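You operate a simulated robot arm through the tools that you are given. There is no shell and no other tool. Be economical: measure what you need, move in short steps, check, and stop when the job is done.

You are at the controls of a simulated robot arm. One attempt, no reset.

## Task
Put one of the white pipe pieces from the top of the grey table on the green cover.
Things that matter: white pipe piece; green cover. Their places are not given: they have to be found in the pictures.

Only the result counts: the job must be done as asked and must still hold three seconds after the hand-in. Knocking over, shifting, dropping, spilling or breaking anything else fails it. A push-on lid holds only when it is set on centred and level and pressed home; a screw cap is set on level and turned clockwise until tight.

## Robot
A 7-joint arm with a two-finger parallel gripper, fixed in place. Base frame: the origin is at the foot of the arm, x ahead of it, y to its left, z up; the work surface is at about z = 0. Units: m, rad, N and s.
With the tool pointing down near the work surface it reaches from about 0.24 to 0.62 m from the base axis. Its first joint turns from -1.152 to 1.152 rad. Payload 2.6 kg.
The TCP is the grasp point between the finger pads, 0.03 m short of the fingertips. In the tool frame z runs along the fingers and y along their closing line. The gripper opens to 0.094 m. The fingers are 0.028 m wide and 0.01 m thick; the gripper's body (0.05 by 0.096 m) begins 0.055 m behind the TCP.
Orientation is that of the tool frame in the base frame, as [roll, pitch, yaw] about the fixed x, y, z axes, in that order (R = Rz(yaw) Ry(pitch) Rx(roll)). With the fingers straight down and closing along the base's y, the tool's x points along the base's -x, its y along +y and its z along -z.

## Interface
- The arm moves only by the tool send_rows. Its argument "motion" is a list of rows, each a list of 4 numbers: the shift along the tool's x, y, z in m, then the turn about the tool's z in rad. In form: [[x, y, z, twist], ...]. A call has 1 to 10 rows; each row is the pose to reach, as a shift and turn from the pose commanded when the call began, along the tool's axes at that moment. "grip" is the gripper command, from -1 (shut) to 1 (fully open), values between in proportion, set as the call begins (left out, the last holds). Rows are played at 5 a second. More than 0.05 m and 0.15 rad between two rows, or a gripper value outside its range, and nothing of the call is played. Where a pose cannot be reached the arm comes as near as it can. A force on the tool above 40 N (or 10 N above the force at the start of the call, whichever is more), or a blocked arm, ends the call early, and 0.2 s more pass. Each finger travels about 0.072 m/s and halts on what it meets, pressing with about 36 N; the grip force reading is that of the motor and also rises with nothing between the fingers. The clock runs only during rows and for 0.2 s after the last one: add rows that repeat a pose to give the fingers time. It gives the time, the measured TCP pose, the force on the tool (base axes), the opening and the grip force at its end, in the units of the frame above (readings bear some noise).
- Cameras (640 x 400 px; columns grow to the right, rows downward): "scene" is fixed at [0.0515, 0.4701, 0.5405]; the picture's right is [-0.38, -0.93, 0.00], its down [-0.70, 0.29, -0.65] and it looks along [0.60, -0.24, -0.76] (base axes); focal length 332 px, centre (320, 200). "wrist" rides on the gripper at [-0.037, 0, -0.058] in the tool frame; the picture's right is [0.00, -1.00, 0.00], its down [0.97, 0.00, -0.24] and it looks along [0.24, 0.00, 0.97] (tool axes); focal length 218 px, centre (320, 200).
- grab_frame(camera): a new picture of that camera. No time passes.
- measure_at(camera, pixels): there is no depth. For up to 12 entries [column, row, z] of the newest picture of that camera ("zoom" is the newest enlarged one), the place [x, y] in the base frame at which the ray of that pixel passes the height z, good to about 0.002 m. No time passes.
- inspect(camera, box): a new picture of the part [left, top, right, bottom] of that camera's present view, enlarged. No time passes.
- finish_job(): hands the job in; it is judged then, once.

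Go step by step. Measure first, check grasps and placings, and put right what went wrong. The budget is 60 turns and 20 pictures, counting those below and the enlarged ones. Unless the task says otherwise, let go and move clear before handing in, and close with one line.

The tools are called after "Request:" as a command line: name --pt "numbers of a row" for each row, then --argument value for the rest, lists and objects as JSON in quotes. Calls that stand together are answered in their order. send_rows: Moves the arm, as the interface text tells. Its arguments: {"type":"object","properties":{"motion":{"type":"array","items":{"type":"array","items":{"type":"number"}}},"grip":{"type":"number"}},"required":["motion"]} The other tools are called the same way: grab_frame (camera) takes a picture; measure_at (camera, pixels) gives the place at which the rays of pixels pass given heights; inspect (camera, box) takes an enlarged picture of a part of a camera's view; finish_job () hands the job in.

At the start:

```text
clock: 0.0
tcp_pos: [0.289, 0.3639, 0.2402]
orientation: [-3.141, 0.0, -3.141]
force: [0.0, 0.6, -0.1]
width: 0.0937
gripper_force: 0.0
```

scene: 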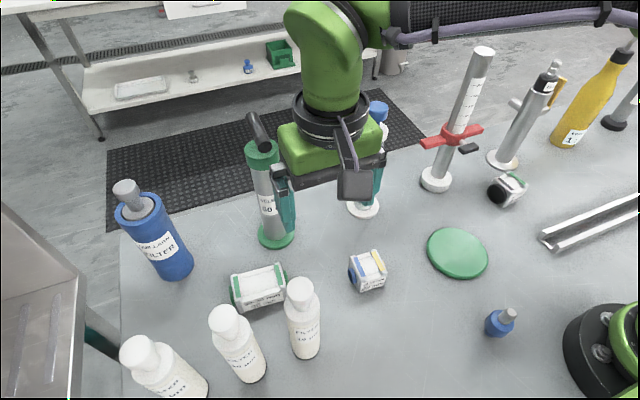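
wrist: 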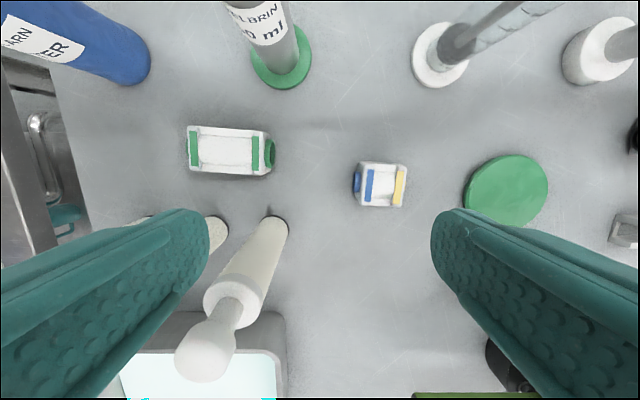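

The scene shows three white candidates, at about (258,287), (368,270) and (507,190), and the green disc at (458,252). I'll look at them enlarged.

Request:
inspect --camera "scene" --box '[220, 230, 400, 342]'

Request:
inspect --camera "scene" --box '[410, 160, 570, 290]'

```text
3.56 times, centred on (310, 286) of scene
```

zoom: 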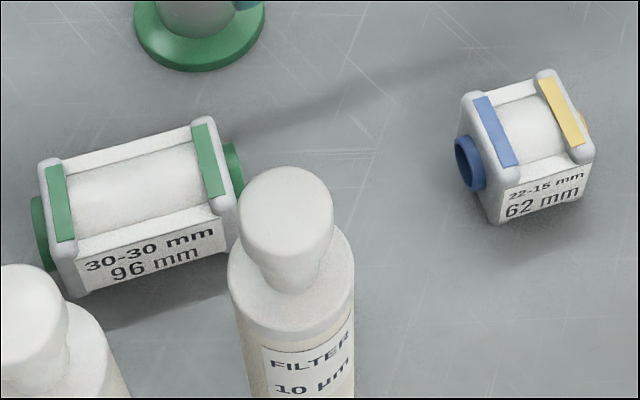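

```text
3.08 times, centred on (490, 225) of scene
```

zoom: 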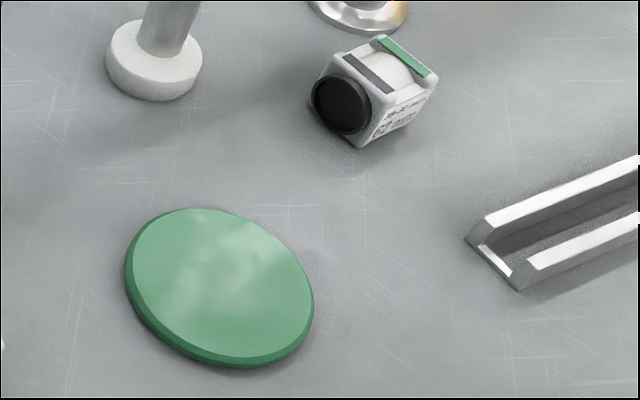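

All three are pipe pieces; the blue/yellow one at (368,270) is free-standing and near the green disc. I'll measure it and the disc.

Request:
inspect --camera "wrist" --box '[330, 130, 570, 280]'

Request:
measure_at --camera "scene" --pixels '[[458, 251, 0.01], [427, 251, 0.01], [488, 256, 0.01], [450, 228, 0.01], [467, 277, 0.0], [361, 292, 0.0], [384, 286, 0.0], [351, 258, 0.04], [358, 280, 0.04], [375, 250, 0.04], [386, 273, 0.04]]'

Request:
measure_at --camera "wrist" --pixels '[[363, 164, 0.04], [406, 165, 0.04], [360, 206, 0.04], [403, 207, 0.04], [464, 190, 0.01], [548, 190, 0.01], [510, 155, 0.01], [355, 182, 0.02]]'

```text
2.67 times, centred on (450, 205) of wrist
```

zoom: 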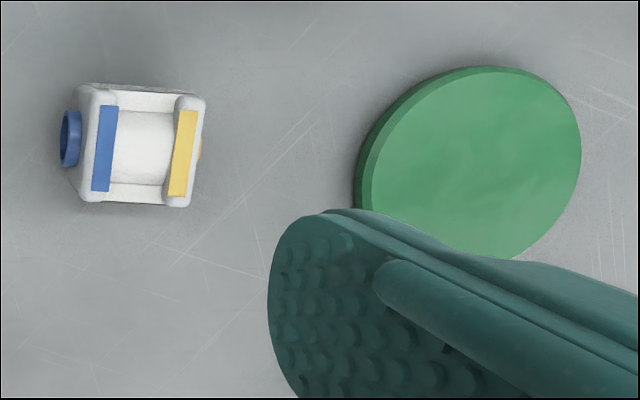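

```text
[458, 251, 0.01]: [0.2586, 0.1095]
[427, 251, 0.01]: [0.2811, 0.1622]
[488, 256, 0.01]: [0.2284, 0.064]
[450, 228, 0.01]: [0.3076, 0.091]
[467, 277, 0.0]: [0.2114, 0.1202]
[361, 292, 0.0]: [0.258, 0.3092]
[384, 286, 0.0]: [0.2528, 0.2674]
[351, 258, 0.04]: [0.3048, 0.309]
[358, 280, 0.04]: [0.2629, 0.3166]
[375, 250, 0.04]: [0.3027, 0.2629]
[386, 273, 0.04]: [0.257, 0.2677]
```

```text
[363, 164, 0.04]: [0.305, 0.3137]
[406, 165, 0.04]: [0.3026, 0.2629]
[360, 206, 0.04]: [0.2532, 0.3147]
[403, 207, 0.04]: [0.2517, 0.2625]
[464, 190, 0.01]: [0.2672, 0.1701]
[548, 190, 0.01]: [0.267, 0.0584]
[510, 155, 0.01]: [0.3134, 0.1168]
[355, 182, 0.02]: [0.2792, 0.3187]
```

The piece spans about x 0.252–0.304, y 0.263–0.315, and the disc is centred near (0.258, 0.112) with about 0.11 m diameter. I'll measure the bands to get the piece's yaw.

Request:
measure_at --camera "zoom" --pixels '[[110, 105, 0.045], [101, 191, 0.045], [190, 110, 0.045], [176, 196, 0.045], [61, 140, 0.024], [203, 150, 0.024], [100, 85, 0.043], [92, 202, 0.043], [372, 150, 0.01], [581, 150, 0.01], [490, 67, 0.01], [480, 258, 0.01]]'

Request:
measure_at --camera "scene" --pixels '[[305, 355, 0.0], [303, 280, 0.1], [303, 280, 0.12]]'

```text
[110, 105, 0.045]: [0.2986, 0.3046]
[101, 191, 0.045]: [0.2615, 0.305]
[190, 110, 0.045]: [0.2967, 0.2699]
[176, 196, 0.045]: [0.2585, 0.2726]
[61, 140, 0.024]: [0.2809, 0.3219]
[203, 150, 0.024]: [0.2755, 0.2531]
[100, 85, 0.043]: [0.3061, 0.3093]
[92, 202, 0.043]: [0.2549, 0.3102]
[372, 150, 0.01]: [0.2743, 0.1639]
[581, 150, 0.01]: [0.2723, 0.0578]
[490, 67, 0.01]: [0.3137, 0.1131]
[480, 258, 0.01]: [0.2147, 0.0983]
```

```text
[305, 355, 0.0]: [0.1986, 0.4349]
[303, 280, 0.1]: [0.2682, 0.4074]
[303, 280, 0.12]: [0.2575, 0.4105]
```

The piece's centre is about (0.279, 0.288), its axis is along y with a yaw of about 0.07 rad, and its length is about 0.067 m. I'll move above it, open, twisted slightly, and descend partway.

Request:
send_rows --pt "0.005 -0.04 0 0.035" --pt "0.01 -0.076 0 0.07" --pt "0.01 -0.076 0.04 0.07" --pt "0.01 -0.076 0.08 0.07" --pt "0.01 -0.076 0.11 0.07" --pt "0.01 -0.076 0.11 0.07" --grip 1

Request:
grab_frame --camera "wrist"

```text
clock: 1.4
tcp_pos: [0.2791, 0.2884, 0.1292]
orientation: [-3.141, 0.0, 3.069]
force: [-0.1, 0.1, -0.2]
width: 0.094
gripper_force: 0.0
```

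```text
14 pictures are left
```

wrist: 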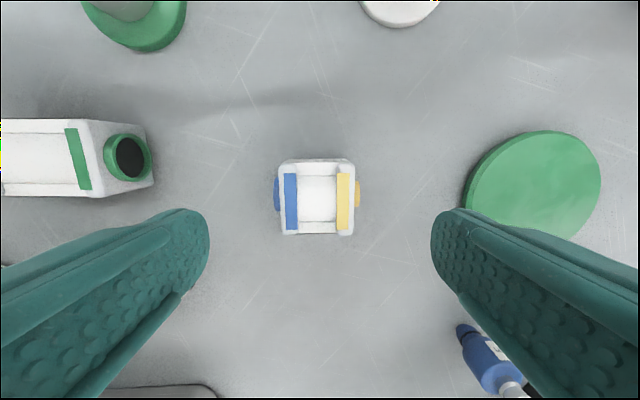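

The bands are now square to the fingers and the piece is centred at (318,197). I'll check its ends and the left piece's near end (150,157) for clearance.

Request:
measure_at --camera "wrist" --pixels '[[274, 194, 0.024], [361, 194, 0.024], [152, 157, 0.02], [155, 185, 0.0], [317, 160, 0.043], [317, 236, 0.043], [280, 236, 0.043], [355, 236, 0.043]]'

```text
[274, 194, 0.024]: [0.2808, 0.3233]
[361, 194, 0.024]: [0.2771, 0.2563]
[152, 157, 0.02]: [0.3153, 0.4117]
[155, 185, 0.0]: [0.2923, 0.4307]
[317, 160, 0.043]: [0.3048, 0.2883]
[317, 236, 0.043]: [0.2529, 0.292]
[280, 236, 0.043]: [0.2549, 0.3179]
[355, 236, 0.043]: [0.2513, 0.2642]
```

The ends are at y 0.323 and 0.256, so the TCP is within 2 mm of centre, and the fingers clear the neighbour. I'll descend to z about 0.036.

Request:
send_rows --pt "0 0.001 0.035 0" --pt "0 0.001 0.065 0" --pt "0 0.001 0.085 0" --pt "0 0.001 0.093 0" --pt "0 0.001 0.093 0"

Request:
send_rows --pt "0 0 0 0" --pt "0 0 0 0" --pt "0 0 0 0" --pt "0 0 0 0" --grip -1

Request:
grab_frame --camera "wrist"

```text
clock: 2.6
tcp_pos: [0.2797, 0.2887, 0.0387]
orientation: [3.141, 0.002, 3.071]
force: [0.0, 0.4, -0.2]
width: 0.0939
gripper_force: 0.1
```

```text
clock: 3.6
tcp_pos: [0.2801, 0.2888, 0.0385]
orientation: [3.141, -0.001, 3.072]
force: [0.8, 0.4, -0.6]
width: 0.066
gripper_force: 35.9
```

```text
13 pictures are left
```

wrist: 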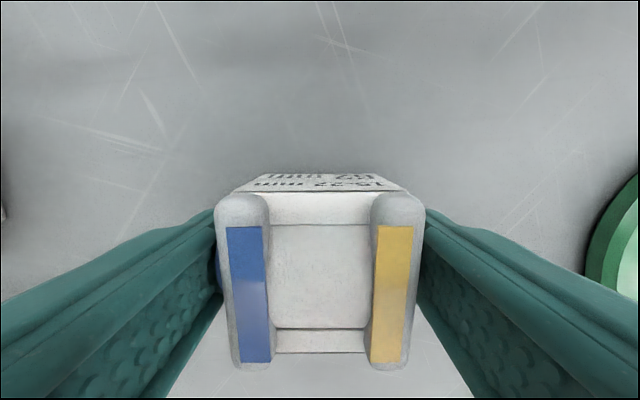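

The gripper holds at 0.066 m with 36 N, with the piece between the pads. I'll lift 0.09 m.

Request:
send_rows --pt "0 0 -0.01 0" --pt "0 0 -0.03 0" --pt "0 0 -0.06 0" --pt "0 0 -0.09 0" --pt "0 0 -0.09 0"

Request:
grab_frame --camera "scene"

Request:
grab_frame --camera "wrist"

```text
clock: 4.8
tcp_pos: [0.2792, 0.2886, 0.1287]
orientation: [-3.141, 0.0, 3.072]
force: [-0.9, 0.5, -1.8]
width: 0.0659
gripper_force: 36.1
```

```text
12 pictures are left
```

scene: 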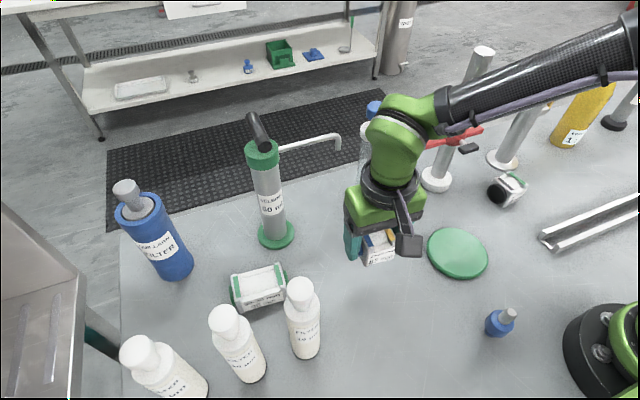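

```text
11 pictures are left
```

wrist: 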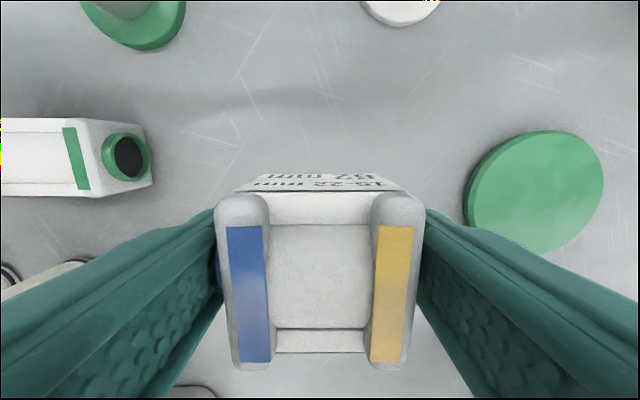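

The piece is held firmly and unchanged in view. I'll re-measure the disc (463–603, 130–253) and the small blue bottle at (500,325).

Request:
measure_at --camera "wrist" --pixels '[[468, 190, 0.01], [603, 185, 0.01], [548, 131, 0.01], [535, 192, 0.01], [530, 253, 0.01]]'

Request:
measure_at --camera "scene" --pixels '[[458, 251, 0.01], [427, 250, 0.01], [488, 255, 0.01], [448, 228, 0.01], [467, 276, 0.01], [494, 336, 0.0], [509, 314, 0.05]]'

```text
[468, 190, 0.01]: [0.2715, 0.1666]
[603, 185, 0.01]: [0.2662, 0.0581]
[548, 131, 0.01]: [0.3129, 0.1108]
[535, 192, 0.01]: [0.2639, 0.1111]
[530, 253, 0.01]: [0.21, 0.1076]
```

```text
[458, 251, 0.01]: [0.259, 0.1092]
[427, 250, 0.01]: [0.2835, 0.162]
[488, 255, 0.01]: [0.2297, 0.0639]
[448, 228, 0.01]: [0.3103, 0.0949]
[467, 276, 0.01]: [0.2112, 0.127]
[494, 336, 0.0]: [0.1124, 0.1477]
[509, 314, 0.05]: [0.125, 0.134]
```

The disc centre is about (0.260, 0.112). I'll carry the piece there at this height; in the tool frame that is x +0.0067, y −0.178.

Request:
send_rows --pt "0.001 -0.03 0 0" --pt "0.003 -0.07 0 0" --pt "0.005 -0.11 0 0" --pt "0.006 -0.15 0 0" --pt "0.0067 -0.178 0 0" --pt "0.0067 -0.178 0 0" --pt "0.0067 -0.178 0 0"

Request:
grab_frame --camera "scene"

```text
clock: 6.4
tcp_pos: [0.2604, 0.112, 0.1291]
orientation: [3.142, -0.001, 3.073]
force: [-0.6, -0.2, -1.7]
width: 0.0661
gripper_force: 36.1
```

```text
10 pictures are left
```

scene: 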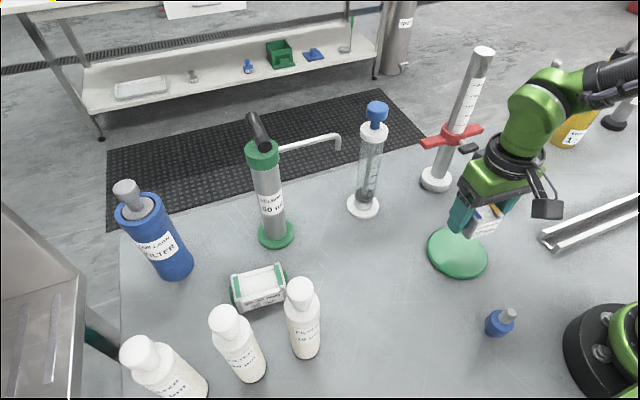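

The piece is over the disc. Contact should come at TCP z ≈ 0.0385 plus the disc height (about 0.01), so I'll descend to about 0.055 first.

Request:
send_rows --pt "0 0 0.03 0" --pt "0 0 0.055 0" --pt "0 0 0.068 0" --pt "0 0 0.074 0" --pt "0 0 0.074 0" --pt "0 0 0.074 0"

Request:
inspect --camera "scene" --box '[410, 180, 530, 290]'

```text
clock: 7.8
tcp_pos: [0.2604, 0.1133, 0.0525]
orientation: [3.141, 0.001, 3.072]
force: [0.1, 0.6, -1.1]
width: 0.0662
gripper_force: 36.1
```

```text
3.64 times, centred on (470, 235) of scene
```

zoom: 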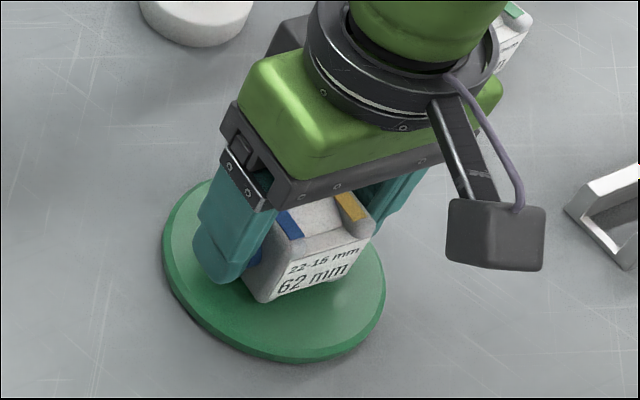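

Centred over the disc, no contact yet (Fz −1.1). I'll lower in 1 mm steps and read the force.

Request:
send_rows --pt "0 0 0.001 0" --pt "0 0 0.002 0" --pt "0 0 0.002 0"

Request:
send_rows --pt "0 0 0.001 0" --pt "0 0 0.001 0"

```text
clock: 8.6
tcp_pos: [0.2613, 0.112, 0.0514]
orientation: [3.141, 0.001, 3.071]
force: [0.2, 0.4, -1.6]
width: 0.0659
gripper_force: 36.1
```

```text
clock: 9.2
tcp_pos: [0.2592, 0.1118, 0.0507]
orientation: [-3.141, 0.0, 3.072]
force: [-0.3, 0.3, -1.9]
width: 0.066
gripper_force: 35.6
```

Still no contact (Fz −1.9 at z 0.0507). I'll keep stepping down.

Request:
send_rows --pt "0 0 0.001 0" --pt "0 0 0.001 0"

Request:
send_rows --pt "0 0 0.001 0" --pt "0 0 0.001 0"

```text
clock: 9.8
tcp_pos: [0.2595, 0.1123, 0.049]
orientation: [-3.14, 0.0, 3.071]
force: [-2.2, -1.0, 6.8]
width: 0.0661
gripper_force: 36.2
```

```text
clock: 10.4
tcp_pos: [0.2602, 0.1135, 0.0507]
orientation: [3.14, 0.002, 3.069]
force: [-5.7, -1.5, 29.5]
width: 0.0662
gripper_force: 35.4
```

Contact: Fz rose to +6.8, then +29.5 N. I'll back off 1 mm to relieve the push, then open.

Request:
send_rows --pt "0 0 -0.001 0" --pt "0 0 -0.001 0"

Request:
send_rows --pt "0 0 0 0" --pt "0 0 0 0" --pt "0 0 0 0" --grip 1

Request:
inspect --camera "scene" --box '[410, 180, 530, 290]'

```text
clock: 11.0
tcp_pos: [0.2597, 0.1114, 0.0494]
orientation: [3.141, -0.001, 3.072]
force: [1.5, 1.1, 4.1]
width: 0.0658
gripper_force: 35.8
```

```text
clock: 11.8
tcp_pos: [0.2594, 0.1115, 0.0493]
orientation: [3.141, -0.001, 3.071]
force: [0.6, -0.2, 0.4]
width: 0.0937
gripper_force: 0.1
```

```text
3.64 times, centred on (470, 235) of scene
```

zoom: 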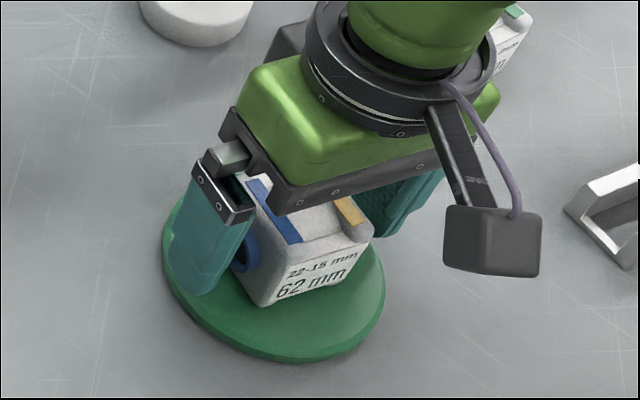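

The piece is standing free on the disc, with the fingers open. I'll rise straight up.

Request:
send_rows --pt "0 0 -0.01 0" --pt "0 0 -0.03 0" --pt "0 0 -0.07 0" --pt "0 0 -0.11 0" --pt "0 0 -0.15 0" --pt "0 0 -0.15 0" --pt "0 0 -0.15 0"

Request:
grab_frame --camera "scene"

Request:
grab_frame --camera "wrist"

```text
clock: 13.4
tcp_pos: [0.2599, 0.1131, 0.2006]
orientation: [3.141, 0.0, 3.073]
force: [0.4, 0.1, 0.5]
width: 0.094
gripper_force: 0.1
```

```text
7 pictures are left
```

scene: 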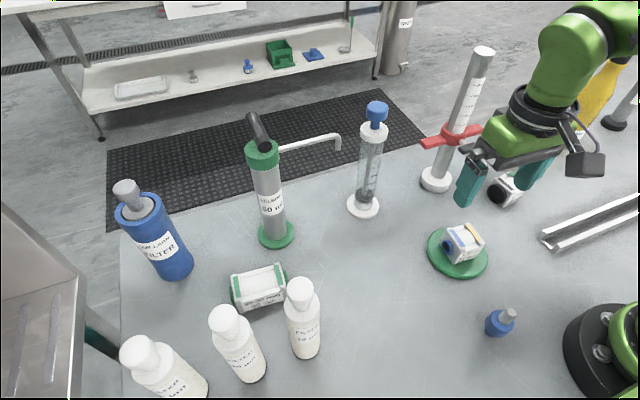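

```text
6 pictures are left
```

wrist: 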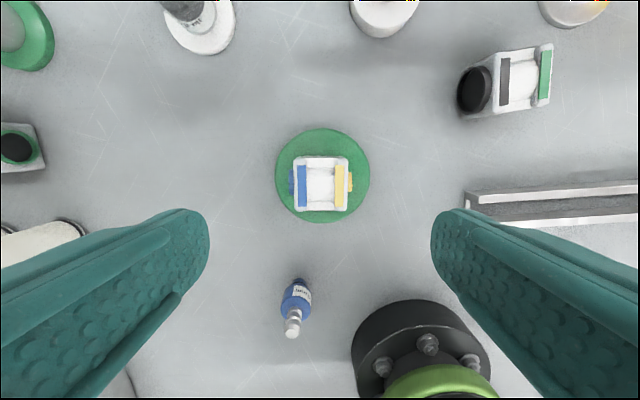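

The piece rests level on the green disc (wrist 320,183), the hand is clear and everything else stands as before. I'll hand in.

Request:
finish_job

```text
The job is handed in.
```

I put the white pipe piece with the blue and yellow ends on the green cover, let go, moved the hand clear, and handed the job in. In the last pictures it sat level near the middle of the cover, and nothing else had moved.
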